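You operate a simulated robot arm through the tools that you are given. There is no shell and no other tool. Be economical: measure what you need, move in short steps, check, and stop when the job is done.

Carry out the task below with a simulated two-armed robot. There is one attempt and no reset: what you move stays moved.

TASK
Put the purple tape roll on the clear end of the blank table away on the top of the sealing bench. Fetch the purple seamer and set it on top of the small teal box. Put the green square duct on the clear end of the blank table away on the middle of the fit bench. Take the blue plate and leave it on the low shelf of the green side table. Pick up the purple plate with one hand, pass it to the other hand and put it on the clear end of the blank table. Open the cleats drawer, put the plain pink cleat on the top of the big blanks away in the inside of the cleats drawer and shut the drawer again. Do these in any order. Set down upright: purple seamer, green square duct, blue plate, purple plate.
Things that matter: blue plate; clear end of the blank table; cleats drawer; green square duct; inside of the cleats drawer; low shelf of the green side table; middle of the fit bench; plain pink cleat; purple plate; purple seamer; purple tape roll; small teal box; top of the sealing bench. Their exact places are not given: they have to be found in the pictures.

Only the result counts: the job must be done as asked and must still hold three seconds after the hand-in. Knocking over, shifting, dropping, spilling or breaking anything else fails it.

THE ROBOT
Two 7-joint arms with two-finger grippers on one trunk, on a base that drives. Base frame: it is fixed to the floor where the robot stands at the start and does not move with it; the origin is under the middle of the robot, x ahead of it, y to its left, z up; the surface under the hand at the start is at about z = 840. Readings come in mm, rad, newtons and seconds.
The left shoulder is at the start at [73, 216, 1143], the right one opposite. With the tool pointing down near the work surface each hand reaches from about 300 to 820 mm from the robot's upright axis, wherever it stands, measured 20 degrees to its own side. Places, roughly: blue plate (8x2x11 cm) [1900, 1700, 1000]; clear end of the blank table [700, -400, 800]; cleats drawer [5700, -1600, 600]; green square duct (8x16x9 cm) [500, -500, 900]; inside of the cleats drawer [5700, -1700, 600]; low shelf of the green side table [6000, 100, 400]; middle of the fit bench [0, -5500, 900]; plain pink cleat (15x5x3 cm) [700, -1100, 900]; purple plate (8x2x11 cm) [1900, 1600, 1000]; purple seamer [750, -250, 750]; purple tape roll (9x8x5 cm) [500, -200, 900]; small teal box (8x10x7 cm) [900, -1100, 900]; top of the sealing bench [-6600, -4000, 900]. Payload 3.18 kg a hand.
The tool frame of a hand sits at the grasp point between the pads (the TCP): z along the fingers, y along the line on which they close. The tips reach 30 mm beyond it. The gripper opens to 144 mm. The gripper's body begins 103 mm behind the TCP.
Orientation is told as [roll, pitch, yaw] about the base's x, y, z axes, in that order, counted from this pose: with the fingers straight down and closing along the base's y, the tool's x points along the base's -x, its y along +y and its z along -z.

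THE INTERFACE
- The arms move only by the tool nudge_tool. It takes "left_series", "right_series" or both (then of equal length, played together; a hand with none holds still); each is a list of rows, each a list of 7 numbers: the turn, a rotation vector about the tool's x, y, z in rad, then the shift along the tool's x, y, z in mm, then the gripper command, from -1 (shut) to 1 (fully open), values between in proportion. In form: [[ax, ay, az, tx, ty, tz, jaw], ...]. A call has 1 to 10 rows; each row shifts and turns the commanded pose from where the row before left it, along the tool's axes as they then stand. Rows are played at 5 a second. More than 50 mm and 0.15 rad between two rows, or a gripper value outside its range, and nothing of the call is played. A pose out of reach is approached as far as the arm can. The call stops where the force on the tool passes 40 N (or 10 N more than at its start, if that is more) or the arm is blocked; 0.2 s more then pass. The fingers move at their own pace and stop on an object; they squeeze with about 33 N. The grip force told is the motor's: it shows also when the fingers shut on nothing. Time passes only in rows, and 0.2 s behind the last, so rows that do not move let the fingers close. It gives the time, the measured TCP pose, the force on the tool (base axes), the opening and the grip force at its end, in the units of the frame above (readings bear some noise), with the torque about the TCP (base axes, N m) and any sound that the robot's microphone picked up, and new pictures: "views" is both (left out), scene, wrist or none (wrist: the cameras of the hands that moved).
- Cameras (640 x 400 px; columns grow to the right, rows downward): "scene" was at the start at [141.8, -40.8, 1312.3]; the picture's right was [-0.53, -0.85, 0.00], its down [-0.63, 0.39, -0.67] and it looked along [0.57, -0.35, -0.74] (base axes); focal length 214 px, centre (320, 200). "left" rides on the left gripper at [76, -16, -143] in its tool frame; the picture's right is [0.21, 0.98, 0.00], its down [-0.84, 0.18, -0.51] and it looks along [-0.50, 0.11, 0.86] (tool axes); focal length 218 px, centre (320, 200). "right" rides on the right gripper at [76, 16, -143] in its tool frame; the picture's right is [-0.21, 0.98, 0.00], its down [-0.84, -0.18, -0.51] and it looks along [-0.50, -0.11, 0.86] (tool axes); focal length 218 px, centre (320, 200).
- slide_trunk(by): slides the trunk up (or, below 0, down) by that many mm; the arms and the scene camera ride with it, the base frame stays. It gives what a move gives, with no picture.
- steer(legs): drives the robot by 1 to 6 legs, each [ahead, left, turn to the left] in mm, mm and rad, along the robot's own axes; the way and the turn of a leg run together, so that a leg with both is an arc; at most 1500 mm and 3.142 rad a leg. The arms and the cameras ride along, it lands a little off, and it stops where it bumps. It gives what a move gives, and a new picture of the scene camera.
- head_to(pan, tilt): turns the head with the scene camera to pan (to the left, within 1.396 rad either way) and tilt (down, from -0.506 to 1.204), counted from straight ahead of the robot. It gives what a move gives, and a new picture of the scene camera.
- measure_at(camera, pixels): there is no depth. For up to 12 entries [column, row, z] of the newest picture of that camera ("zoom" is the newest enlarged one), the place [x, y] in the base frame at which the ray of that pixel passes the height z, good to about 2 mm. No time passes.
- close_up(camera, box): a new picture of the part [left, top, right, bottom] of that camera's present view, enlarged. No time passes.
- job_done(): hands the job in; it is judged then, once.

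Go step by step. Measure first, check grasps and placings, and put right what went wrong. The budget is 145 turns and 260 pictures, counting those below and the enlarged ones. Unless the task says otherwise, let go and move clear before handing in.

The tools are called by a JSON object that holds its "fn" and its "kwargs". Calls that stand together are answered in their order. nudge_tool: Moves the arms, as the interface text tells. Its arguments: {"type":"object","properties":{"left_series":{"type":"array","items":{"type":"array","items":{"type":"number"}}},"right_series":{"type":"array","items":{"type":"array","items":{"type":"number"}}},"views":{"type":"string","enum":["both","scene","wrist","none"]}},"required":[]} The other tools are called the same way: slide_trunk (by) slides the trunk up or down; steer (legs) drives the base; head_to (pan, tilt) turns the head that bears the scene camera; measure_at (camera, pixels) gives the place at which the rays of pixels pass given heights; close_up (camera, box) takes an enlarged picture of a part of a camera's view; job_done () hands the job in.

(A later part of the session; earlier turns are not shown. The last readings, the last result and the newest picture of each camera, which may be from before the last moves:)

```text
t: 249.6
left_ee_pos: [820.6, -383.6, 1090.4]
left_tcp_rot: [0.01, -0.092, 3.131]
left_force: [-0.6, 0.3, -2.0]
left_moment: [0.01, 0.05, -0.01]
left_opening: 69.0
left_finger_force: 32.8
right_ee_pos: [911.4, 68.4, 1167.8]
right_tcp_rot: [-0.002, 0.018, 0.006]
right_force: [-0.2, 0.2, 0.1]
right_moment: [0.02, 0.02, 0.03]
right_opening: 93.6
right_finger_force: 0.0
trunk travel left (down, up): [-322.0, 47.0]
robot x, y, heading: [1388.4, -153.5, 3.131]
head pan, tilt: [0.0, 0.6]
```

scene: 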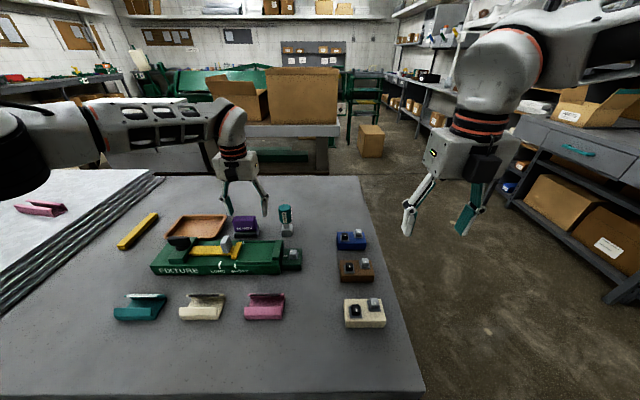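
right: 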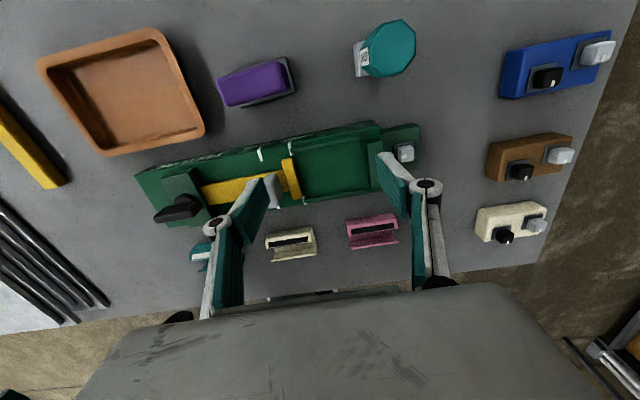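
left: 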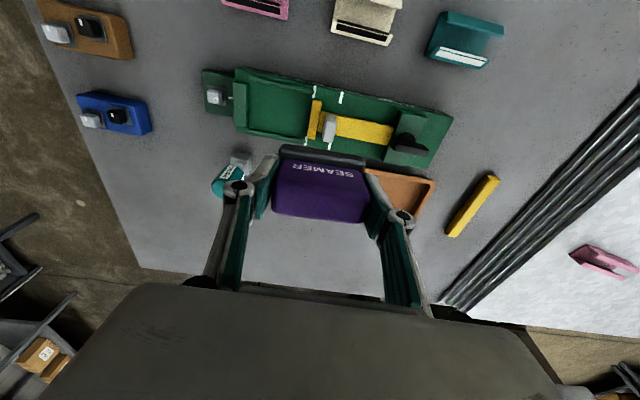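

The seamer is held; the lift tipped the hand by −0.083 in pitch, which I'll undo. Then strafe left 650 mm to the teal box and look from the wrist.

{"fn": "nudge_tool", "kwargs": {"left_series": [[0, 0.083, 0, 40, 0, -20, -1], [0, 0, 0, 40, 0, 0, -1]], "views": "none"}}

{"fn": "steer", "kwargs": {"legs": [[0, 660, 0.005]]}}

{"fn": "nudge_tool", "kwargs": {"left_series": [[0, 0, 0, 0, 0, 0, -1]], "views": "wrist"}}

```text
t: 250.2
left_ee_pos: [901.4, -384.5, 1104.9]
left_tcp_rot: [0.007, -0.006, 3.132]
left_force: [1.1, -0.6, -1.8]
left_moment: [0.02, 0.02, -0.02]
left_opening: 68.8
left_finger_force: 32.8
right_ee_pos: [909.8, 69.9, 1168.4]
right_tcp_rot: [-0.001, 0.018, 0.008]
right_force: [0.0, -0.5, 0.1]
right_moment: [0.01, -0.01, -0.01]
right_opening: 93.6
right_finger_force: 0.0
trunk travel left (down, up): [-322.0, 47.0]
robot x, y, heading: [1389.6, -155.5, 3.138]
head pan, tilt: [0.0, 0.6]
```

```text
t: 256.5
left_ee_pos: [901.6, -1059.7, 1105.3]
left_tcp_rot: [0.009, -0.006, -3.142]
left_force: [-0.2, 0.6, -1.4]
left_moment: [0.0, 0.03, -0.01]
left_opening: 68.4
left_finger_force: 32.5
right_ee_pos: [906.4, -606.3, 1167.5]
right_tcp_rot: [-0.002, 0.018, 0.016]
right_force: [-0.3, 0.2, 0.1]
right_moment: [0.01, 0.0, -0.02]
right_opening: 93.7
right_finger_force: 0.1
trunk travel left (down, up): [-322.0, 47.0]
robot x, y, heading: [1384.5, -827.5, -3.135]
head pan, tilt: [0.0, 0.6]
```

scene: 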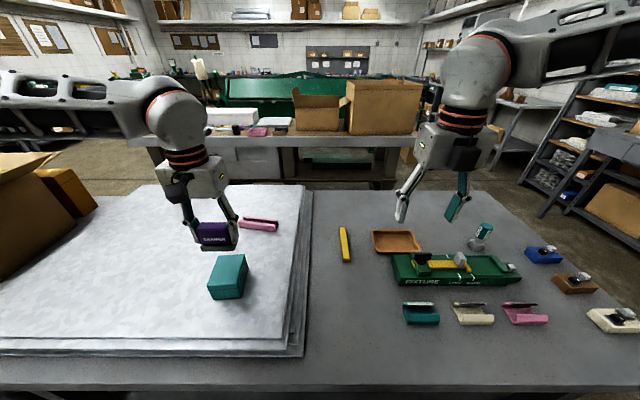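

```text
t: 256.9
left_ee_pos: [902.6, -1060.4, 1105.5]
left_tcp_rot: [0.009, -0.006, -3.141]
left_force: [-0.3, -0.5, -1.1]
left_moment: [-0.02, -0.02, 0.0]
left_opening: 68.2
left_finger_force: 32.8
right_ee_pos: [906.1, -606.9, 1167.8]
right_tcp_rot: [-0.001, 0.016, 0.018]
right_force: [0.1, 0.2, -0.8]
right_moment: [0.04, -0.01, -0.04]
right_opening: 93.5
right_finger_force: 0.0
trunk travel left (down, up): [-322.0, 47.0]
robot x, y, heading: [1388.6, -821.3, -3.141]
head pan, tilt: [0.0, 0.6]
```

left: 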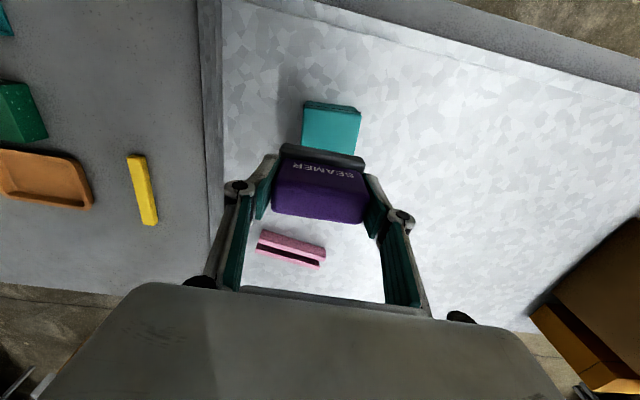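

The teal box (228,277) is just nearer than the seamer. Zooming to measure its top and base.

{"fn": "close_up", "kwargs": {"camera": "scene", "box": [180, 210, 300, 310]}}

{"fn": "close_up", "kwargs": {"camera": "left", "box": [240, 80, 420, 180]}}

```text
4.00 times, centred on (240, 260) of scene
```

zoom: 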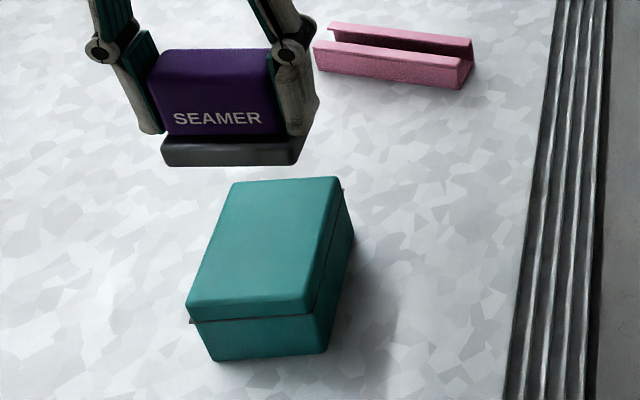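

```text
3.56 times, centred on (330, 130) of left
```

zoom: 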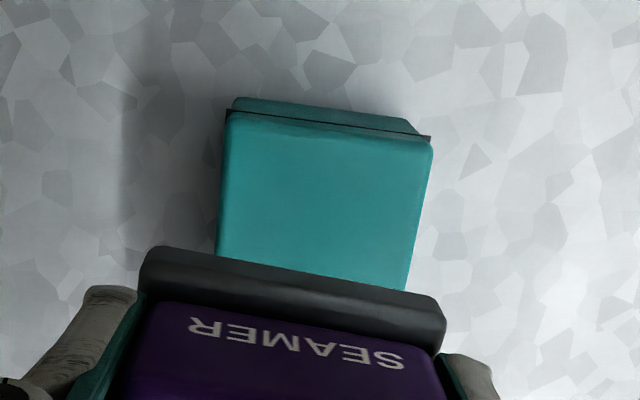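

Triangulating the top's height with both cameras on the same two near corners.

{"fn": "measure_at", "kwargs": {"camera": "scene", "pixels": [[207, 286, 930], [207, 286, 960], [237, 288, 930], [237, 288, 960], [218, 255.5, 930], [245, 254.5, 930], [218, 255.5, 960], [245, 254.5, 960], [213, 300, 865], [241.5, 298, 865], [213, 300, 885], [241.5, 298, 885]]}}

{"fn": "measure_at", "kwargs": {"camera": "left", "pixels": [[361.4, 112.5, 930], [361.4, 112.5, 960], [304, 105.5, 930], [304, 105.5, 960], [305, 102, 880]]}}

```text
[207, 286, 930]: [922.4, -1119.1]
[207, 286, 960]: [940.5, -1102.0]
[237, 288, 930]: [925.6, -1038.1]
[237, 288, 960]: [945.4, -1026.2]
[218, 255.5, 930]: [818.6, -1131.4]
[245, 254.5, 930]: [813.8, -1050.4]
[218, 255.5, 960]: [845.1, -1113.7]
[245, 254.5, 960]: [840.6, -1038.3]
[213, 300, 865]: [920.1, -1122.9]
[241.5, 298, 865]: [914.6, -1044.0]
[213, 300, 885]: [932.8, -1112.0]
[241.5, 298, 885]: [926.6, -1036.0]
```

```text
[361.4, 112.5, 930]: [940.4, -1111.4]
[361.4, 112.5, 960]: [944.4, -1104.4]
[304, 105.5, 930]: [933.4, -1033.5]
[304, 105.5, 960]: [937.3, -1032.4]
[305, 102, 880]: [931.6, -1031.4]
```

The box top is at z≈952, centre (886,−1074). Moving the seamer over it and down in small rows to contact.

{"fn": "nudge_tool", "kwargs": {"left_series": [[0, 0, 0, -16.6, 13.6, 30, -1], [0, 0, 0, 0, 0, 35, -1], [0, 0, 0, 0, 0, 20, -1], [0, 0, 0, 0, 0, 5, -1], [0, 0, 0, 0, 0, 3, -1]], "views": "both"}}

{"fn": "close_up", "kwargs": {"camera": "scene", "box": [160, 210, 280, 310]}}

```text
t: 258.1
left_ee_pos: [883.3, -1073.2, 1012.9]
left_tcp_rot: [0.009, -0.005, -3.143]
left_force: [-0.6, 0.1, -1.8]
left_moment: [0.01, 0.02, 0.0]
left_opening: 68.2
left_finger_force: 33.0
right_ee_pos: [906.1, -605.3, 1166.2]
right_tcp_rot: [-0.002, 0.018, 0.017]
right_force: [-0.5, 0.2, 0.0]
right_moment: [0.0, 0.0, -0.02]
right_opening: 93.8
right_finger_force: 0.1
trunk travel left (down, up): [-322.0, 47.0]
robot x, y, heading: [1384.9, -822.3, -3.137]
head pan, tilt: [0.0, 0.6]
```

scene: 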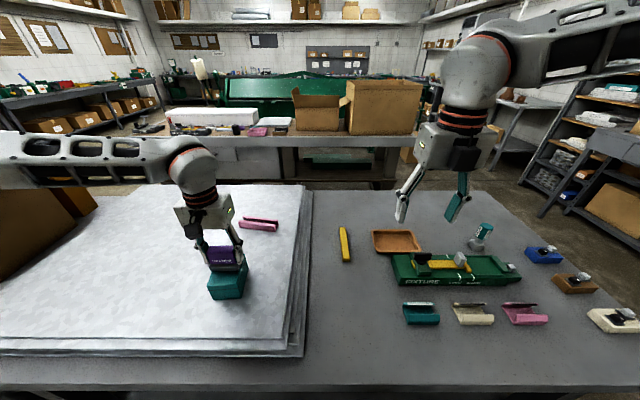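
left: 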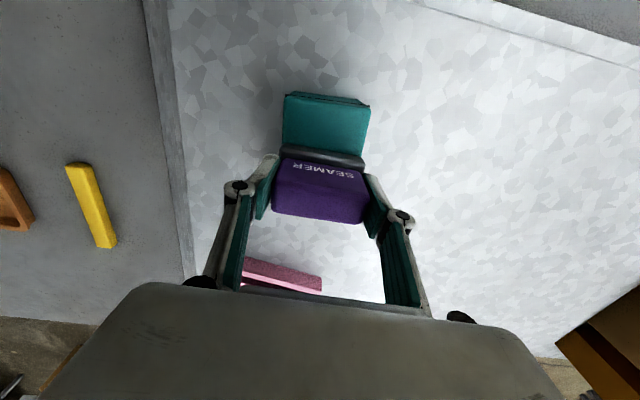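

```text
4.00 times, centred on (220, 260) of scene
```

zoom: 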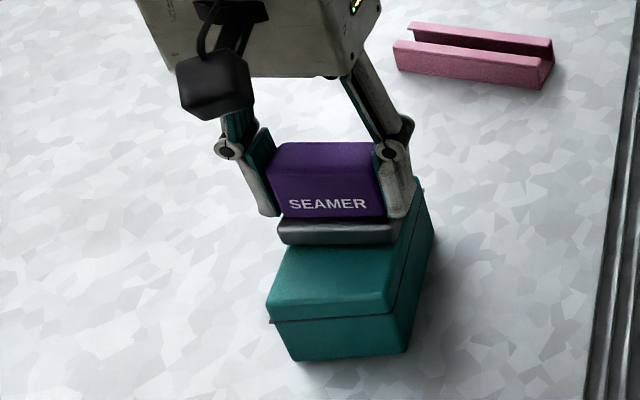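

The seamer is centred over the box with about 10 mm left. Lowering to contact.

{"fn": "nudge_tool", "kwargs": {"left_series": [[0, 0, 0, 2, 0, 4, -1], [0, 0, 0, 0, 0, 2.5, -1], [0, 0, 0, 0, 0, 2, -1], [0, 0, 0, 0, 0, 2, -1], [0, 0, 0, 0, 0, 2, -1]], "views": "none"}}

{"fn": "close_up", "kwargs": {"camera": "scene", "box": [160, 210, 280, 310]}}

```text
t: 259.0
left_ee_pos: [885.9, -1073.5, 1008.8]
left_tcp_rot: [0.008, -0.015, -3.137]
left_force: [8.3, -1.2, 17.7]
left_moment: [-0.33, -0.52, 0.15]
left_opening: 68.5
left_finger_force: 33.2
right_ee_pos: [908.1, -606.5, 1167.9]
right_tcp_rot: [-0.002, 0.019, 0.019]
right_force: [0.0, 0.2, 0.0]
right_moment: [0.03, -0.05, 0.0]
right_opening: 93.7
right_finger_force: 0.1
trunk travel left (down, up): [-322.0, 47.0]
robot x, y, heading: [1384.9, -825.8, -3.139]
head pan, tilt: [0.0, 0.6]
stopped in row 4 (left hand): the force on the tool passed its limit at 43 N (the readings are from after the stop); the commanded pose is now the measured one
```

```text
4.00 times, centred on (220, 260) of scene
```

zoom: 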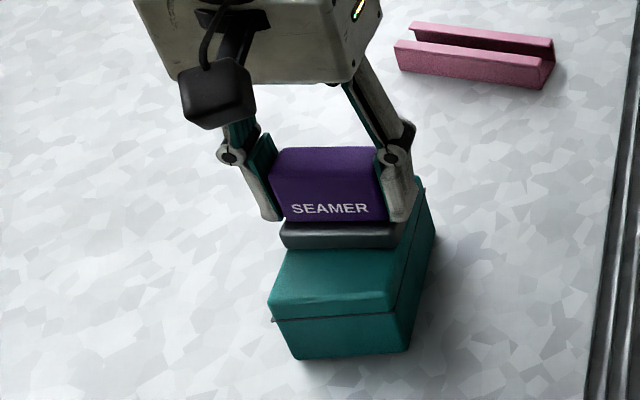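

Contact at TCP 1009. Opening gently and rising.

{"fn": "nudge_tool", "kwargs": {"left_series": [[0, 0, 0, 0, 0, -1, -0.2], [0, 0, 0, 0, 0, 0, 0.15], [0, 0, 0, 0, 0, 0, 0.15], [0, 0, 0, 0, 0, -40, 0.15], [0, 0, 0, 0, 0, -45, 0.15], [0, 0, 0, 0, 0, -25, 0.15]], "views": "wrist"}}

{"fn": "close_up", "kwargs": {"camera": "scene", "box": [160, 190, 320, 310]}}

```text
t: 260.4
left_ee_pos: [884.6, -1073.9, 1117.9]
left_tcp_rot: [0.007, -0.014, -3.137]
left_force: [-0.2, -1.1, -0.3]
left_moment: [-0.03, -0.02, -0.01]
left_opening: 82.9
left_finger_force: 0.1
right_ee_pos: [906.5, -606.4, 1166.2]
right_tcp_rot: [-0.002, 0.017, 0.018]
right_force: [0.2, 0.7, 1.2]
right_moment: [0.01, -0.01, 0.04]
right_opening: 93.5
right_finger_force: 0.1
trunk travel left (down, up): [-322.0, 47.0]
robot x, y, heading: [1386.0, -828.8, -3.135]
head pan, tilt: [0.0, 0.6]
```

left: 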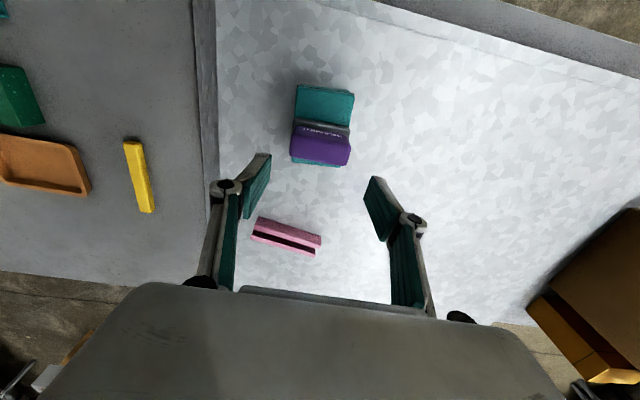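

```text
3.33 times, centred on (240, 250) of scene
```

zoom: 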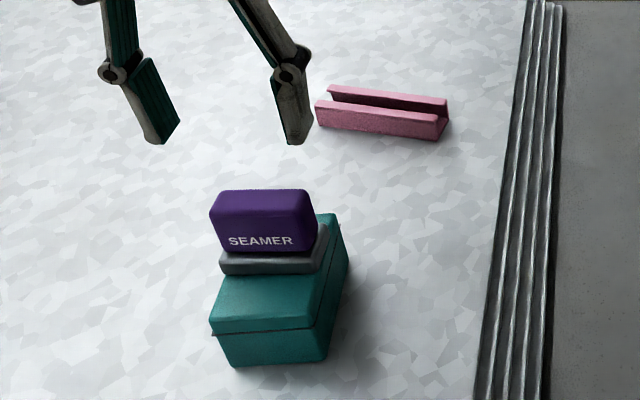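

The seamer stands on the teal box. Next the pink cleat at about (640,−1065): it must be gripped across its 5 cm (along x), so I'll turn the left hand by −90° in place.

{"fn": "nudge_tool", "kwargs": {"left_series": [[0, 0, 0.148, 0, 0, -3, 0.15], [0, 0, 0.148, 0, 0, 0, 0.15], [0, 0, 0.148, 0, 0, 0, 0.15], [0, 0, 0.148, 0, 0, 0, 0.15], [0, 0, 0.148, 0, 0, 0, 0.15], [0, 0, 0.148, 0, 0, 0, 0.15], [0, 0, 0.148, 0, 0, 0, 0.15], [0, 0, 0.148, 0, 0, 0, 0.15], [0, 0, 0.148, 0, 0, 0, 0.15], [0, 0, 0.148, 0, 0, 0, 0.15]], "views": "none"}}

{"fn": "measure_at", "kwargs": {"camera": "scene", "pixels": [[239, 226, 890], [271, 232, 890], [275, 222, 890], [246, 217, 920], [274, 220, 920], [272, 225, 920], [239, 221, 920]]}}

```text
t: 262.6
left_ee_pos: [884.8, -1074.2, 1119.9]
left_tcp_rot: [0.013, -0.013, 2.801]
left_force: [-0.4, 0.1, 0.0]
left_moment: [-0.01, -0.01, 0.0]
left_opening: 82.8
left_finger_force: 0.1
left hand out of reach, approached as far as the arm can: row 3, 4, 5, 6, 7, 8, 9, 10
right_ee_pos: [906.4, -606.5, 1166.6]
right_tcp_rot: [0.0, 0.019, 0.017]
right_force: [0.2, 1.1, 0.5]
right_moment: [0.0, -0.01, 0.0]
right_opening: 93.8
right_finger_force: 0.0
trunk travel left (down, up): [-322.0, 47.0]
robot x, y, heading: [1386.3, -822.9, -3.133]
head pan, tilt: [0.0, 0.6]
```

```text
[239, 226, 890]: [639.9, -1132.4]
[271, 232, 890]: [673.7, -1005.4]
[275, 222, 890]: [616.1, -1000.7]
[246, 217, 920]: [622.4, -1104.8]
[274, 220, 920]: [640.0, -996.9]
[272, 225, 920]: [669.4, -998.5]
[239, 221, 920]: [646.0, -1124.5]
```

The wrist is limited that way but free the other way. I'll measure the cleat on the last left picture, then turn +90°.

{"fn": "measure_at", "kwargs": {"camera": "left", "pixels": [[260, 217, 915], [321, 236, 915], [316, 256, 915], [251, 239, 915], [293, 88, 1030], [296, 85, 960]]}}

{"fn": "nudge_tool", "kwargs": {"left_series": [[0, 0, -0.148, 0, 0, 0, 0.15], [0, 0, -0.148, 0, 0, 0, 0.15], [0, 0, -0.148, 0, 0, 0, 0.15], [0, 0, -0.148, 0, 0, 0, 0.15], [0, 0, -0.148, 0, 0, 0, 0.15], [0, 0, -0.148, 0, 0, 0, 0.15], [0, 0, -0.148, 0, 0, 0, 0.15], [0, 0, -0.148, 0, 0, 0, 0.15], [0, 0, -0.148, 0, 0, 0, 0.15], [0, 0, -0.148, 0, 0, 0, 0.15]], "views": "none"}}

```text
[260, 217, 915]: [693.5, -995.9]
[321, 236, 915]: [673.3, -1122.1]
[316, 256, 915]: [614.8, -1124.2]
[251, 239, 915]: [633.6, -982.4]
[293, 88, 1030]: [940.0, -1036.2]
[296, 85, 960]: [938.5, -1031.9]
```

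```text
t: 264.8
left_ee_pos: [886.2, -1072.9, 1121.6]
left_tcp_rot: [-0.01, -0.014, -1.998]
left_force: [0.8, 1.4, 0.1]
left_moment: [0.0, 0.01, -0.02]
left_opening: 82.8
left_finger_force: 0.2
right_ee_pos: [905.9, -606.4, 1167.5]
right_tcp_rot: [-0.002, 0.018, 0.019]
right_force: [-0.1, -0.4, -0.3]
right_moment: [0.03, -0.02, -0.01]
right_opening: 93.6
right_finger_force: 0.0
trunk travel left (down, up): [-322.0, 47.0]
robot x, y, heading: [1385.9, -828.4, -3.14]
head pan, tilt: [0.0, 0.6]
```

The cleat centres at (654,−1056) with its length turned 0.157. Before reaching over the seamer I want the wrist's height above the TCP: checking the wrist ball (192,168) in the last scene picture against heights.

{"fn": "measure_at", "kwargs": {"camera": "scene", "pixels": [[192, 168, 1180], [192, 168, 1220], [192, 168, 1260], [192, 168, 1300], [560, 215, 0], [530, 200, 0], [620, 260, 0], [600, 300, 840]]}}

{"fn": "head_to", "kwargs": {"pan": -0.9, "tilt": 0.5}}

```text
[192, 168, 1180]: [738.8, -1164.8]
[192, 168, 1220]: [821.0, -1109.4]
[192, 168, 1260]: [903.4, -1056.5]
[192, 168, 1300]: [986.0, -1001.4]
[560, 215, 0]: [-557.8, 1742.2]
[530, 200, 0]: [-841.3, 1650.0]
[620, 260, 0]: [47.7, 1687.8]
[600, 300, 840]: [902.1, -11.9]
```

```text
t: 266.0
left_ee_pos: [884.8, -1072.8, 1121.1]
left_tcp_rot: [-0.01, -0.014, -2.003]
left_force: [0.0, -0.3, 0.8]
left_moment: [-0.02, 0.03, 0.02]
left_opening: 82.7
left_finger_force: 0.1
right_ee_pos: [906.3, -606.0, 1167.0]
right_tcp_rot: [-0.002, 0.017, 0.019]
right_force: [-0.2, -0.2, 0.9]
right_moment: [-0.02, -0.02, 0.02]
right_opening: 93.8
right_finger_force: 0.1
trunk travel left (down, up): [-322.0, 47.0]
robot x, y, heading: [1383.2, -824.0, -3.135]
head pan, tilt: [-0.901, 0.499]
```

scene: 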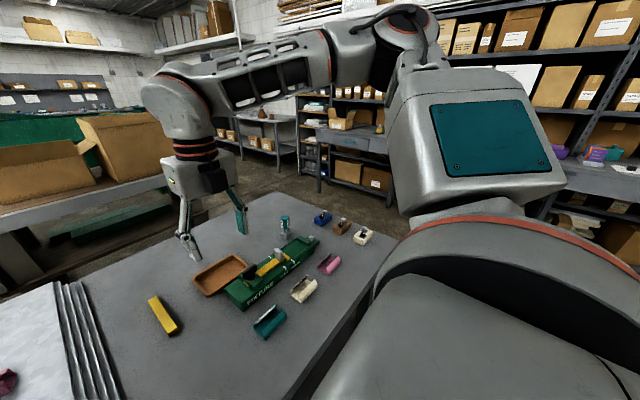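

The wrist ball sits 238 mm above the TCP. The plates are visible on the north rack desk near (598,153), so I'll do those next and take the cleat from the table's near side later. Backing off, turning to +y and approaching the rack.

{"fn": "steer", "kwargs": {"legs": [[-510, 0, 0], [0, 0, -1.578], [1400, 0, 0]]}}

{"fn": "head_to", "kwargs": {"pan": 0.0, "tilt": 0.45}}

```text
t: 279.3
left_ee_pos: [1608.1, 1052.8, 1120.2]
left_tcp_rot: [-0.012, -0.015, 2.733]
left_force: [-0.5, 0.1, -0.3]
left_moment: [0.0, -0.02, -0.03]
left_opening: 82.7
left_finger_force: 0.1
right_ee_pos: [2074.1, 1041.6, 1167.2]
right_tcp_rot: [-0.003, 0.018, -1.531]
right_force: [-0.3, 0.1, 0.3]
right_moment: [-0.02, 0.02, 0.03]
right_opening: 93.3
right_finger_force: 0.1
trunk travel left (down, up): [-322.0, 47.0]
robot x, y, heading: [1865.2, 554.8, 1.601]
head pan, tilt: [-0.901, 0.499]
```

scene: 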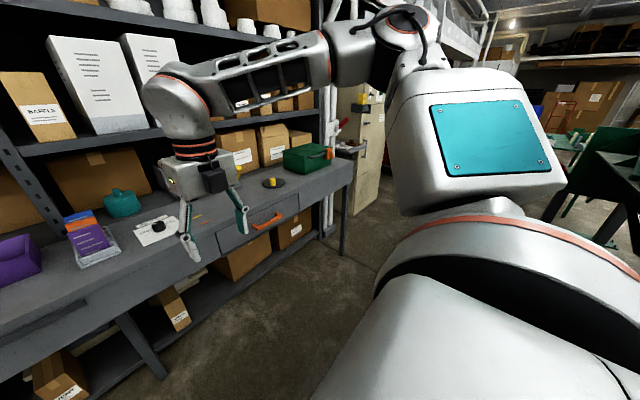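

```text
t: 280.5
left_ee_pos: [1607.1, 1053.4, 1122.1]
left_tcp_rot: [-0.011, -0.014, 2.732]
left_force: [-0.6, 0.5, 0.4]
left_moment: [0.05, 0.03, 0.02]
left_opening: 82.8
left_finger_force: 0.0
right_ee_pos: [2074.2, 1042.2, 1167.6]
right_tcp_rot: [-0.001, 0.019, -1.533]
right_force: [0.1, -0.4, 0.7]
right_moment: [0.0, -0.03, 0.0]
right_opening: 93.7
right_finger_force: 0.1
trunk travel left (down, up): [-322.0, 47.0]
robot x, y, heading: [1868.5, 558.6, 1.599]
head pan, tilt: [0.0, 0.45]
```

scene: 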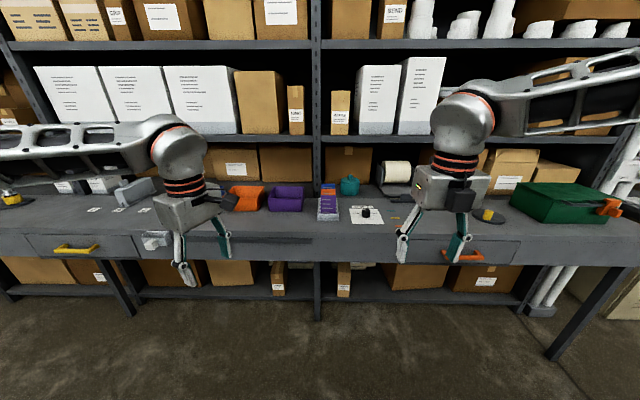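

A small rack with coloured plates stands at (328,203). Zooming.

{"fn": "close_up", "kwargs": {"camera": "scene", "box": [280, 165, 400, 240]}}

```text
5.33 times, centred on (340, 202) of scene
```

zoom: 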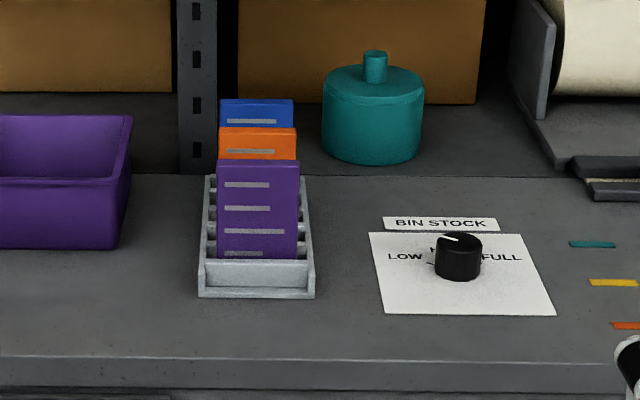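

The rack holds purple in front, then orange, then blue, all standing upright. Plan: right hand lifts purple by its 8 cm width from above, left hand (tilted forward) takes it below. Measuring rack and plate edges.

{"fn": "measure_at", "kwargs": {"camera": "zoom", "pixels": [[200, 297, 880], [314, 297, 880], [217, 170, 1000], [298, 170, 1000], [219, 132, 1000], [295, 132, 1000], [221, 104, 1000], [293, 104, 1000], [320, 360, 880], [208, 178, 900], [304, 178, 900]]}}

{"fn": "nudge_tool", "kwargs": {"left_series": [[0, 0, 0.145, 0, 0, 0, 0.15], [0, 0, 0.145, 0, 0, 0, 0.15], [0, 0, 0.145, 0, 0, 0, 0.15], [0, 0, 0.145, 0, 0, 0, 0.15], [0, 0, 0.145, 0, 0, 0, 0.15], [0, 0, 0.145, 0, 0, 0, 0.15], [0, 0, 0.145, 0, 0, 0, 0.15], [0, 0, 0.12, 0, 0, 0, 0.15]], "views": "none"}}

```text
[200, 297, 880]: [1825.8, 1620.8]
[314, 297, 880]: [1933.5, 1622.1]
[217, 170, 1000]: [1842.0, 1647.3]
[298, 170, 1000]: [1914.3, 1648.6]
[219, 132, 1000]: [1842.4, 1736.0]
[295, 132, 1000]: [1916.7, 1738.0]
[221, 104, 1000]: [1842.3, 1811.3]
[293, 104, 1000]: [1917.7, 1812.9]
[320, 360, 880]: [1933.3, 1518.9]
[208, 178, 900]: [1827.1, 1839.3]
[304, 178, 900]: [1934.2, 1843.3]
```

```text
t: 282.3
left_ee_pos: [1607.8, 1053.9, 1120.7]
left_tcp_rot: [0.006, -0.015, 1.596]
left_force: [-0.5, 0.2, 0.5]
left_moment: [0.02, -0.02, -0.01]
left_opening: 82.8
left_finger_force: 0.0
right_ee_pos: [2074.3, 1041.9, 1168.3]
right_tcp_rot: [-0.003, 0.017, -1.532]
right_force: [-0.1, 0.3, -0.2]
right_moment: [-0.01, 0.05, 0.0]
right_opening: 93.4
right_finger_force: 0.0
trunk travel left (down, up): [-322.0, 47.0]
robot x, y, heading: [1870.7, 559.8, 1.596]
head pan, tilt: [0.0, 0.45]
```

Plates centre at x≈1879: purple front near y 1648, orange 1737, blue 1812, tops near z 1000. Driving so that the right shoulder faces them and looking from the right wrist.

{"fn": "steer", "kwargs": {"legs": [[450, 205, -0.025]]}}

{"fn": "nudge_tool", "kwargs": {"right_series": [[0, 0, 0, 0, 0, 20, 0.7], [0, 0, 0, 0, 0, 0, 0.7]], "views": "wrist"}}

```text
t: 285.3
left_ee_pos: [1407.0, 1516.3, 1120.6]
left_tcp_rot: [0.007, -0.016, 1.579]
left_force: [-0.7, -0.5, 0.4]
left_moment: [-0.01, -0.05, 0.01]
left_opening: 82.7
left_finger_force: 0.0
right_ee_pos: [1874.0, 1497.5, 1167.7]
right_tcp_rot: [-0.002, 0.016, -1.549]
right_force: [0.3, -0.4, -0.1]
right_moment: [-0.01, -0.03, -0.02]
right_opening: 93.5
right_finger_force: 0.0
trunk travel left (down, up): [-322.0, 47.0]
robot x, y, heading: [1657.7, 1017.5, 1.581]
head pan, tilt: [0.0, 0.45]
```

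scene: 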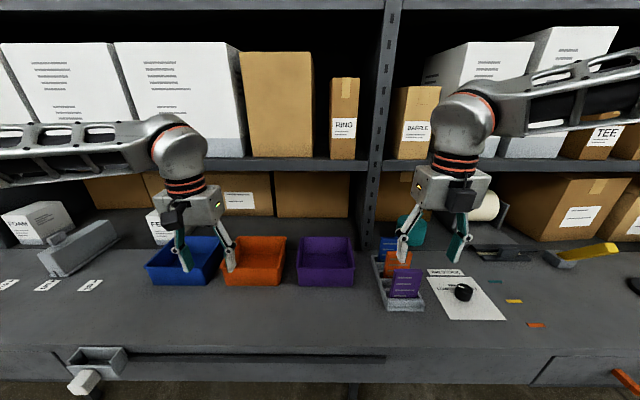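

```text
t: 285.9
left_ee_pos: [1408.1, 1517.4, 1120.9]
left_tcp_rot: [0.007, -0.016, 1.581]
left_force: [-0.1, -0.3, -1.0]
left_moment: [0.04, 0.03, -0.01]
left_opening: 82.9
left_finger_force: 0.0
right_ee_pos: [1872.4, 1498.2, 1148.4]
right_tcp_rot: [-0.002, 0.017, -1.549]
right_force: [0.0, -0.5, 0.6]
right_moment: [0.0, 0.0, -0.01]
right_opening: 122.4
right_finger_force: 0.2
trunk travel left (down, up): [-322.0, 47.0]
robot x, y, heading: [1660.5, 1016.3, 1.58]
head pan, tilt: [0.0, 0.45]
```

right: 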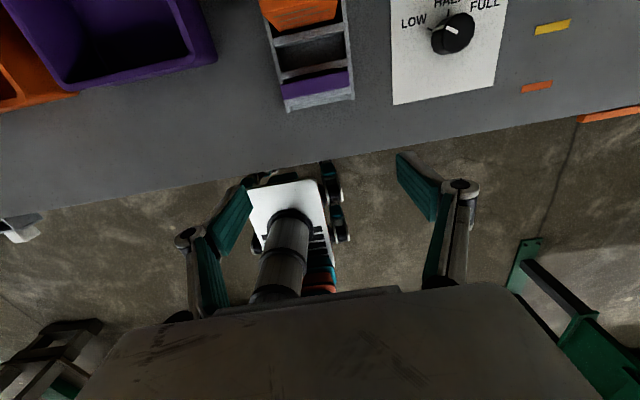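

In the wrist view the purple plate's top is at (283,82)–(348,70). Measuring it together with the scene view to get its height.

{"fn": "measure_at", "kwargs": {"camera": "right", "pixels": [[283, 98, 1000], [350, 84, 1000], [282, 84, 1000], [347, 68, 1000], [283, 98, 960], [350, 84, 960], [288, 110, 885], [354, 97, 885], [270, 30, 1000], [338, 15, 1000]]}}

{"fn": "close_up", "kwargs": {"camera": "scene", "box": [360, 230, 456, 320]}}

{"fn": "close_up", "kwargs": {"camera": "right", "box": [240, 0, 400, 120]}}

```text
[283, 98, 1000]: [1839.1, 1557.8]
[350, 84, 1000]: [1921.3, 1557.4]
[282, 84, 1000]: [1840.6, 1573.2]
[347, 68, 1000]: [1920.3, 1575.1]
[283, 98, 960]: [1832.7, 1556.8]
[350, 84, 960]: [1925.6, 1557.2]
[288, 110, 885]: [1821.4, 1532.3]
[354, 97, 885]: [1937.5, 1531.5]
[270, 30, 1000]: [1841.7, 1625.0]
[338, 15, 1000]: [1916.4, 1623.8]
```

```text
4.44 times, centred on (408, 275) of scene
```

zoom: 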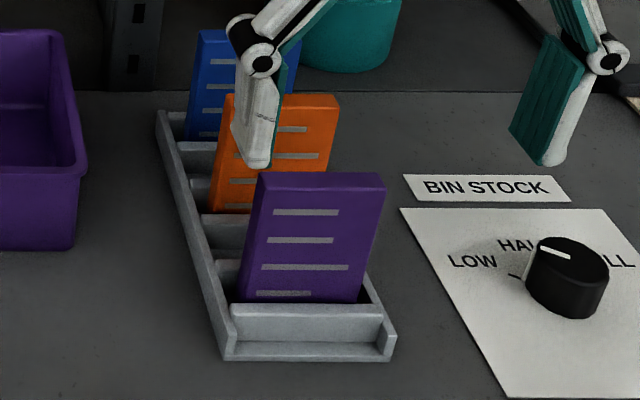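

```text
3.33 times, centred on (320, 60) of right
```

zoom: 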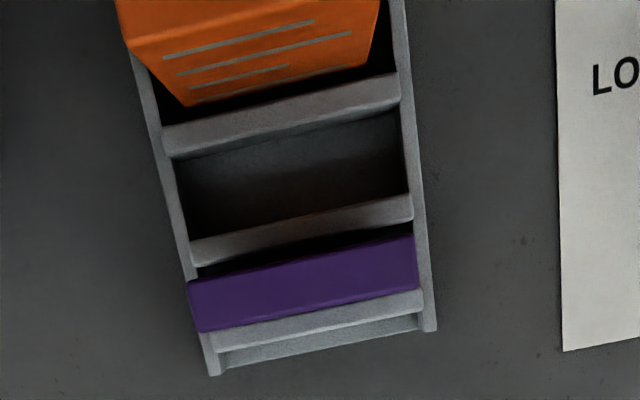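

Comparing with the present scene view, since the earlier estimate differs by 90 mm in y.

{"fn": "measure_at", "kwargs": {"camera": "scene", "pixels": [[394, 270, 1000], [422.2, 271.6, 1000], [394, 270, 960], [422.2, 271.6, 960], [386.6, 311, 870], [424.2, 310.6, 870], [386.6, 311, 840], [424.2, 310.6, 840]]}}

{"fn": "measure_at", "kwargs": {"camera": "right", "pixels": [[288.5, 112, 870], [355, 98.5, 870], [288.5, 112, 840], [355, 98.5, 840], [283, 99, 960], [350, 86.4, 960], [281, 85, 960], [348, 70.5, 960]]}}

```text
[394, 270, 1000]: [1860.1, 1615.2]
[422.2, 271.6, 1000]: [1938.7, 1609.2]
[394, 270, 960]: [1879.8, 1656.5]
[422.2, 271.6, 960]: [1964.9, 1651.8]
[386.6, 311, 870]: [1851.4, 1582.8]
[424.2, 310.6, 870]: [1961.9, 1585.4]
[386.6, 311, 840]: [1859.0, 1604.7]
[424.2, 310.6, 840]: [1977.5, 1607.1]
```

```text
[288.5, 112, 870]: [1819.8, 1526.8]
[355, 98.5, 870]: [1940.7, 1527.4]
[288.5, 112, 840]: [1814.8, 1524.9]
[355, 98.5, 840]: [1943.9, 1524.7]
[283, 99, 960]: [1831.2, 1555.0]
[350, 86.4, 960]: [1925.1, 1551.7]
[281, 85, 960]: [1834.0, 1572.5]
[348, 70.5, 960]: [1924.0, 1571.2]
```

Both cameras agree at plate top z≈1053, so the bench is at about 941; purple's centre is (1882,1569), 70 mm wide. Moving the right hand above it.

{"fn": "nudge_tool", "kwargs": {"right_series": [[0, 0, 0, 35, 6, 10, 0.5], [0, 0, 0, 36, 5.6, 10, 0.5], [0, 0, 0, 0, 0, 25, 0.5]], "views": "wrist"}}

```text
t: 286.7
left_ee_pos: [1408.2, 1515.6, 1121.0]
left_tcp_rot: [0.006, -0.015, 1.578]
left_force: [0.2, -0.4, 0.2]
left_moment: [0.02, 0.01, -0.01]
left_opening: 82.6
left_finger_force: 0.0
right_ee_pos: [1883.0, 1568.5, 1101.6]
right_tcp_rot: [-0.002, 0.018, -1.546]
right_force: [0.0, 0.2, 0.0]
right_moment: [0.02, 0.0, 0.01]
right_opening: 107.9
right_finger_force: 0.0
trunk travel left (down, up): [-322.0, 47.0]
robot x, y, heading: [1655.3, 1016.9, 1.58]
head pan, tilt: [0.0, 0.45]
```

right: 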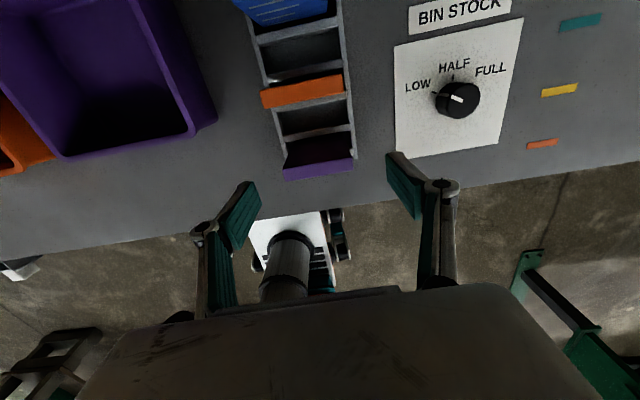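

Checking the purple top edge (284,181)–(353,170) at z 1053 from here.

{"fn": "measure_at", "kwargs": {"camera": "right", "pixels": [[284, 181, 1053], [353, 171, 1053], [283, 167, 1053], [351, 157, 1053], [262, 108, 1053], [344, 95, 1053], [263, 28, 1053], [336, 14, 1053]]}}

{"fn": "close_up", "kwargs": {"camera": "scene", "box": [340, 180, 500, 320]}}

```text
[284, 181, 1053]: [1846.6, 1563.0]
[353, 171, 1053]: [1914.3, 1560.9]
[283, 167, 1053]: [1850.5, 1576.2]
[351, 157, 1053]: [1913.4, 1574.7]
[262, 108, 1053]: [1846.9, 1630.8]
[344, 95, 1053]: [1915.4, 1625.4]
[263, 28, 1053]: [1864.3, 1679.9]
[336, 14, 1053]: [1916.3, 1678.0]
```

```text
2.86 times, centred on (420, 250) of scene
```

zoom: 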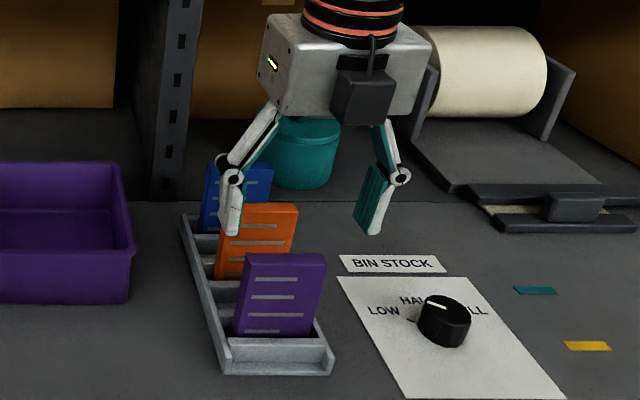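

Checking consistency: where the scene camera puts the fingertip midpoint (413.7,260.5) at z 1071 and the plate top's middle at 1053.

{"fn": "measure_at", "kwargs": {"camera": "scene", "pixels": [[388.9, 260.5, 1071], [439.2, 260.5, 1071], [408, 269.5, 1053], [393, 270, 1053], [422.5, 271, 1053]]}}

```text
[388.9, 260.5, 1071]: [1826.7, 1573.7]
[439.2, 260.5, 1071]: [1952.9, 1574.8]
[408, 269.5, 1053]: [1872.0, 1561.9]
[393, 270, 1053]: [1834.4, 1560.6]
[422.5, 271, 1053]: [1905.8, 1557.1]
```

The two cameras differ by ~15 mm in x, so I'll open wide (137 mm), descend partway so the tips flank the plate, and look.

{"fn": "nudge_tool", "kwargs": {"right_series": [[0, 0, 0, 0, 0, 0, 0.9], [0, 0, 0, 0, 0, 25, 0.9], [0, 0, 0, 0, 0, 25, 0.9]], "views": "both"}}

{"fn": "close_up", "kwargs": {"camera": "scene", "box": [340, 180, 500, 320]}}

```text
t: 287.5
left_ee_pos: [1407.7, 1516.9, 1119.5]
left_tcp_rot: [0.007, -0.015, 1.579]
left_force: [0.5, 0.1, 0.5]
left_moment: [0.02, -0.02, -0.01]
left_opening: 82.8
left_finger_force: 0.1
right_ee_pos: [1882.0, 1571.1, 1053.9]
right_tcp_rot: [-0.003, 0.015, -1.547]
right_force: [-0.2, 1.0, 0.7]
right_moment: [0.0, 0.01, -0.04]
right_opening: 136.5
right_finger_force: 0.1
trunk travel left (down, up): [-322.0, 47.0]
robot x, y, heading: [1655.5, 1017.6, 1.58]
head pan, tilt: [0.0, 0.45]
```

scene: 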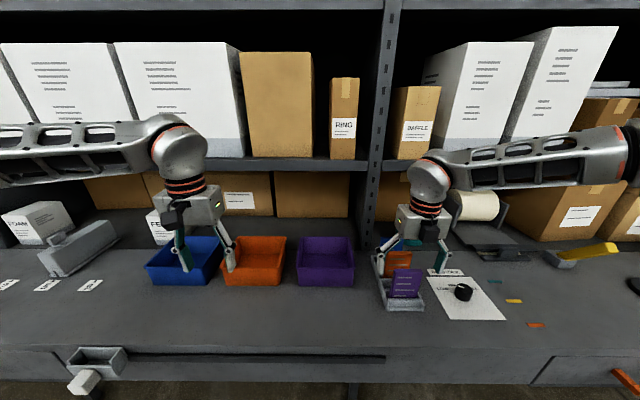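
right: 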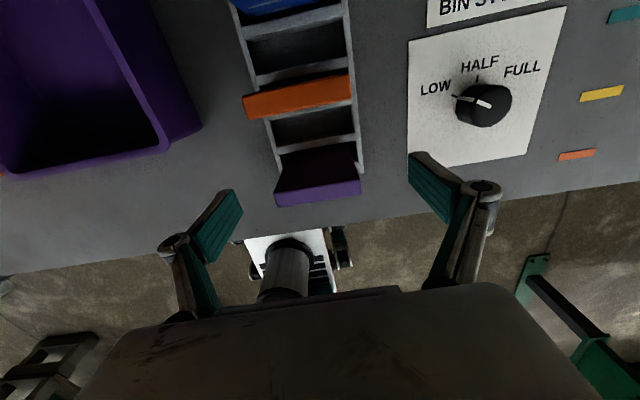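

```text
2.86 times, centred on (420, 250) of scene
```

zoom: 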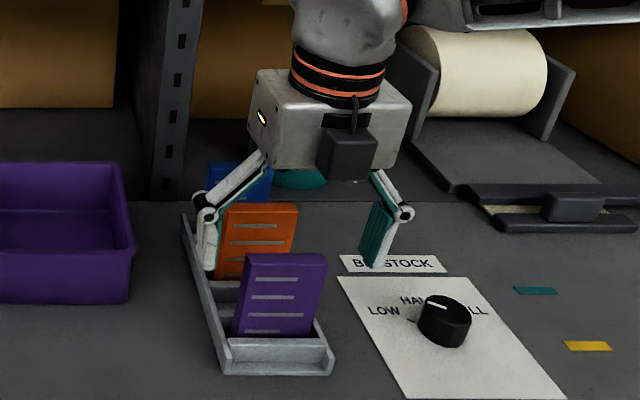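

The scene suggests the fingers are behind the purple plate. Checking the scene camera against the known fingertip positions (expected (1809,1571) and (1955,1571) at z≈1024).

{"fn": "measure_at", "kwargs": {"camera": "scene", "pixels": [[380.8, 273.8, 1024], [439.2, 272.5, 1024], [393, 270, 1030], [422.5, 271, 1030], [386.6, 311, 941], [386.6, 311, 920]]}}

{"fn": "measure_at", "kwargs": {"camera": "right", "pixels": [[276, 206, 1053], [361, 194, 1053], [276, 206, 1030], [361, 194, 1030], [276, 206, 1000], [361, 194, 1000]]}}

```text
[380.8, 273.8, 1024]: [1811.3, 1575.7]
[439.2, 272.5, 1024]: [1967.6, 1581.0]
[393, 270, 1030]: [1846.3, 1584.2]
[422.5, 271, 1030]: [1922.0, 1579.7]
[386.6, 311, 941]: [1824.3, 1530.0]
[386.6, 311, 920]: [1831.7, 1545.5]
```

```text
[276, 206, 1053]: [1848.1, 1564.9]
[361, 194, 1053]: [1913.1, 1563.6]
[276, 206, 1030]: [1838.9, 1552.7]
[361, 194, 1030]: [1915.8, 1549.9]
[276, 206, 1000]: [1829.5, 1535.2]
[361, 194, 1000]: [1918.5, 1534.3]
```

All views agree now: plate top z≈1048, front y≈1561, centre x≈1878. Descending 14 mm more, closing, and checking.

{"fn": "nudge_tool", "kwargs": {"right_series": [[0, 0, 0, 0, -4, 14, 0.9], [0, 0, 0, 0, 0, 0, -1], [0, 0, 0, 0, 0, 0, -1], [0, 0, 0, 0, 0, 0, -1], [0, 0, 0, 0, 0, 0, -1]], "views": "wrist"}}

```text
t: 288.7
left_ee_pos: [1407.8, 1516.4, 1120.5]
left_tcp_rot: [0.005, -0.017, 1.579]
left_force: [0.3, 0.7, -0.5]
left_moment: [0.0, -0.01, 0.01]
left_opening: 82.7
left_finger_force: 0.0
right_ee_pos: [1879.3, 1571.7, 1039.2]
right_tcp_rot: [-0.001, 0.016, -1.548]
right_force: [-0.6, 0.6, -0.1]
right_moment: [-0.01, 0.01, 0.03]
right_opening: 68.8
right_finger_force: 33.0
trunk travel left (down, up): [-322.0, 47.0]
robot x, y, heading: [1655.8, 1019.0, 1.581]
head pan, tilt: [0.0, 0.45]
```

right: 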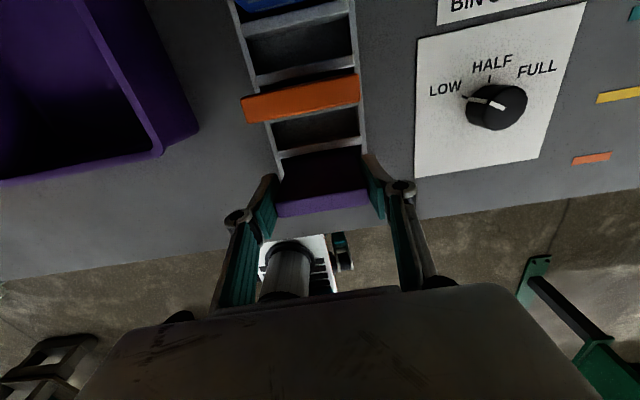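

Purple plate gripped (68.8 mm). Lifting straight up 120 mm and backing the robot away for the handover.

{"fn": "nudge_tool", "kwargs": {"right_series": [[0, 0, 0, 0, 0, -30, -1], [0, 0, 0, 0, 0, -30, -1], [0, 0, 0, 0, 0, -30, -1], [0, 0, 0, 0, 0, -35, -1]], "views": "wrist"}}

{"fn": "steer", "kwargs": {"legs": [[-500, 0, 0]]}}

```text
t: 289.7
left_ee_pos: [1407.9, 1515.9, 1121.4]
left_tcp_rot: [0.006, -0.015, 1.578]
left_force: [0.0, -0.7, 0.1]
left_moment: [0.03, -0.03, 0.01]
left_opening: 82.8
left_finger_force: 0.1
right_ee_pos: [1880.8, 1568.4, 1163.9]
right_tcp_rot: [0.0, 0.018, -1.547]
right_force: [-0.3, 0.2, 0.6]
right_moment: [-0.01, -0.01, -0.03]
right_opening: 68.9
right_finger_force: 33.2
trunk travel left (down, up): [-322.0, 47.0]
robot x, y, heading: [1658.8, 1015.7, 1.582]
head pan, tilt: [0.0, 0.45]
```

right: 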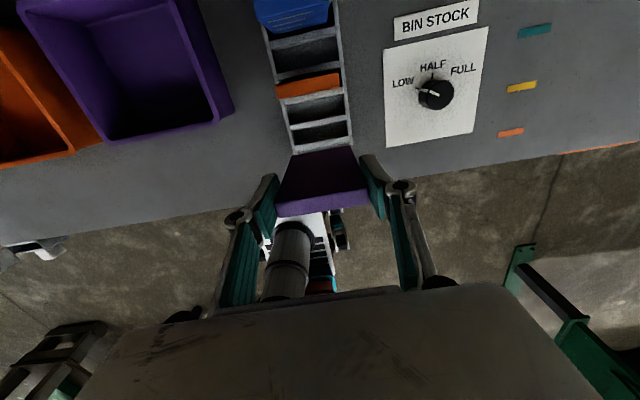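

```text
t: 292.6
left_ee_pos: [1409.6, 1025.0, 1121.6]
left_tcp_rot: [0.008, -0.016, 1.586]
left_force: [-0.4, 0.4, 0.0]
left_moment: [0.03, 0.0, 0.0]
left_opening: 82.8
left_finger_force: 0.0
right_ee_pos: [1884.0, 1077.9, 1163.0]
right_tcp_rot: [0.0, 0.017, -1.543]
right_force: [0.2, -1.6, 0.2]
right_moment: [0.02, 0.06, -0.03]
right_opening: 68.9
right_finger_force: 32.3
trunk travel left (down, up): [-322.0, 47.0]
robot x, y, heading: [1665.9, 525.5, 1.58]
head pan, tilt: [0.0, 0.45]
```

scene: 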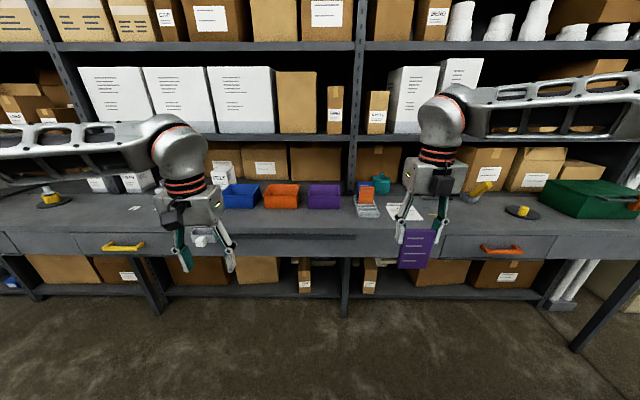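

The plate hangs clear at (1884,1078), bottom ≈1064. I'll bring the right hand inward to x≈1746 and tilt the left hand forward by 0.75 rad for taking the plate's lower half.

{"fn": "nudge_tool", "kwargs": {"right_series": [[0, 0, 0, 0, -28, 0, -1], [0, 0, 0, 0, -28, 0, -1], [0, 0, 0, 0, -28, 0, -1], [0, 0, 0, 0, -28, 0, -1], [0, 0, 0, 0, -28, 0, -1]], "left_series": [[0, -0.148, 0, 0, 0, 0, 0.5], [0, -0.148, 0, 0, 0, 0, 0.5], [0, -0.148, 0, 0, 0, 0, 0.5], [0, -0.148, 0, 0, 0, 0, 0.5], [0, -0.148, 0, 0, 0, 0, 0.5]], "views": "scene"}}

```text
t: 293.8
left_ee_pos: [1409.9, 1023.7, 1121.7]
left_tcp_rot: [0.009, -0.757, 1.58]
left_force: [-0.6, 0.1, 0.5]
left_moment: [0.0, 0.01, 0.04]
left_opening: 107.8
left_finger_force: 0.0
right_ee_pos: [1856.8, 1078.7, 1164.3]
right_tcp_rot: [-0.002, 0.017, -1.542]
right_force: [-0.5, 0.6, -0.6]
right_moment: [0.0, -0.03, 0.0]
right_opening: 68.7
right_finger_force: 33.0
right hand out of reach, approached as far as the arm can: row 2, 3, 4, 5
trunk travel left (down, up): [-322.0, 47.0]
robot x, y, heading: [1659.6, 528.8, 1.588]
head pan, tilt: [0.0, 0.45]
```

scene: 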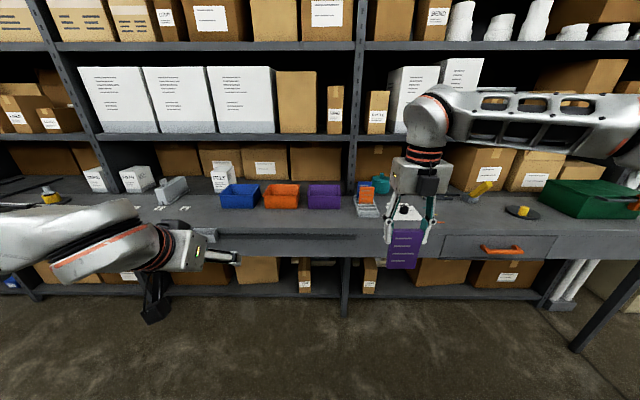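

The right arm stops at x 1857 (197 mm right of centre). I'll try yawing the right hand by −0.3 to free the wrist, then moving further inward.

{"fn": "nudge_tool", "kwargs": {"right_series": [[0, 0, 0.148, 0, 0, 0, -1], [0, 0, 0.148, 0, 0, 0, -1], [0, 0, 0, -7.5, -27, 0, -1], [0, 0, 0, -7.5, -27, 0, -1], [0, 0, 0, -7.5, -27, 0, -1], [0, 0, 0, -7.5, -27, 0, -1]], "views": "none"}}

```text
t: 295.2
left_ee_pos: [1409.6, 1024.4, 1121.5]
left_tcp_rot: [0.01, -0.756, 1.579]
left_force: [-1.3, 0.0, 0.8]
left_moment: [-0.04, 0.0, -0.03]
left_opening: 107.8
left_finger_force: 0.0
right_ee_pos: [1856.8, 1078.3, 1163.9]
right_tcp_rot: [-0.006, 0.016, -1.841]
right_force: [-0.3, 0.0, -0.3]
right_moment: [-0.03, 0.03, -0.01]
right_opening: 68.9
right_finger_force: 32.6
right hand out of reach, approached as far as the arm can: row 3, 4, 5, 6
trunk travel left (down, up): [-322.0, 47.0]
robot x, y, heading: [1662.7, 526.9, 1.585]
head pan, tilt: [0.0, 0.45]
```

The limit is in the shoulder, not the wrist. New plan: the left hand comes from the left, nearly horizontal, gripping the plate's lower part across its thickness. Straightening the right yaw while turning the left hand to that pose (16 rows).

{"fn": "nudge_tool", "kwargs": {"right_series": [[0, 0, -0.148, 0, 0, 0, -1], [0, 0, -0.148, 0, 0, 0, -1], [0, 0, 0, 0, 0, 0, -1], [0, 0, 0, 0, 0, 0, -1], [0, 0, 0, 0, 0, 0, -1], [0, 0, 0, 0, 0, 0, -1], [0, 0, 0, 0, 0, 0, -1], [0, 0, 0, 0, 0, 0, -1]], "left_series": [[0.0258, 0.0939, -0.1094, 0, 0, 0, 0], [0.0258, 0.0939, -0.1094, 0, 0, 0, 0], [0.0258, 0.0939, -0.1094, 0, 0, 0, 0], [0.0258, 0.0939, -0.1094, 0, 0, 0, 0], [0.0258, 0.0939, -0.1094, 0, 0, 0, 0], [0.0258, 0.0939, -0.1094, 0, 0, 0, 0], [0.0258, 0.0939, -0.1094, 0, 0, 0, 0], [0.0258, 0.0939, -0.1094, 0, 0, 0, 0]], "views": "none"}}

{"fn": "nudge_tool", "kwargs": {"left_series": [[0.0258, 0.0939, -0.1094, 0, 0, 0, 0], [0.0258, 0.0939, -0.1094, 0, 0, 0, 0], [0.0258, 0.0939, -0.1094, 0, 0, 0, 0], [0.0258, 0.0939, -0.1094, 0, 0, 0, 0], [0.0258, 0.0939, -0.1094, 0, 0, 0, 0], [0.0258, 0.0939, -0.1094, 0, 0, 0, 0], [0.0258, 0.0939, -0.1094, 0, 0, 0, 0], [0.0258, 0.0939, -0.1094, 0, 0, 0, 0]], "views": "scene"}}

```text
t: 297.0
left_ee_pos: [1410.6, 1023.6, 1121.6]
left_tcp_rot: [-0.444, 0.209, 2.273]
left_force: [0.3, 0.8, -0.5]
left_moment: [-0.01, -0.03, -0.03]
left_opening: 71.8
left_finger_force: 0.0
right_ee_pos: [1855.9, 1077.9, 1164.7]
right_tcp_rot: [-0.001, 0.014, -1.542]
right_force: [-0.8, 0.2, -0.5]
right_moment: [0.0, -0.01, -0.01]
right_opening: 68.7
right_finger_force: 32.7
trunk travel left (down, up): [-322.0, 47.0]
robot x, y, heading: [1664.6, 522.5, 1.582]
head pan, tilt: [0.0, 0.45]
```

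```text
t: 298.8
left_ee_pos: [1408.7, 1024.1, 1121.4]
left_tcp_rot: [0.005, 1.215, -3.119]
left_force: [0.5, 0.2, 0.5]
left_moment: [-0.01, -0.02, -0.03]
left_opening: 71.9
left_finger_force: 0.1
right_ee_pos: [1856.4, 1078.2, 1164.3]
right_tcp_rot: [-0.001, 0.017, -1.543]
right_force: [0.1, -0.2, -0.8]
right_moment: [-0.02, 0.0, -0.02]
right_opening: 68.9
right_finger_force: 33.0
trunk travel left (down, up): [-322.0, 47.0]
robot x, y, heading: [1665.8, 528.7, 1.588]
head pan, tilt: [0.0, 0.45]
```

scene: 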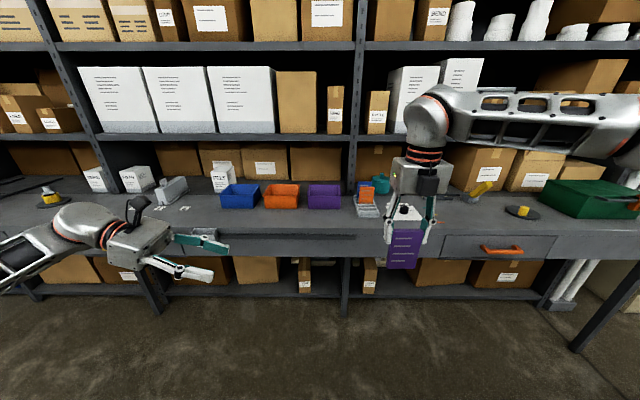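

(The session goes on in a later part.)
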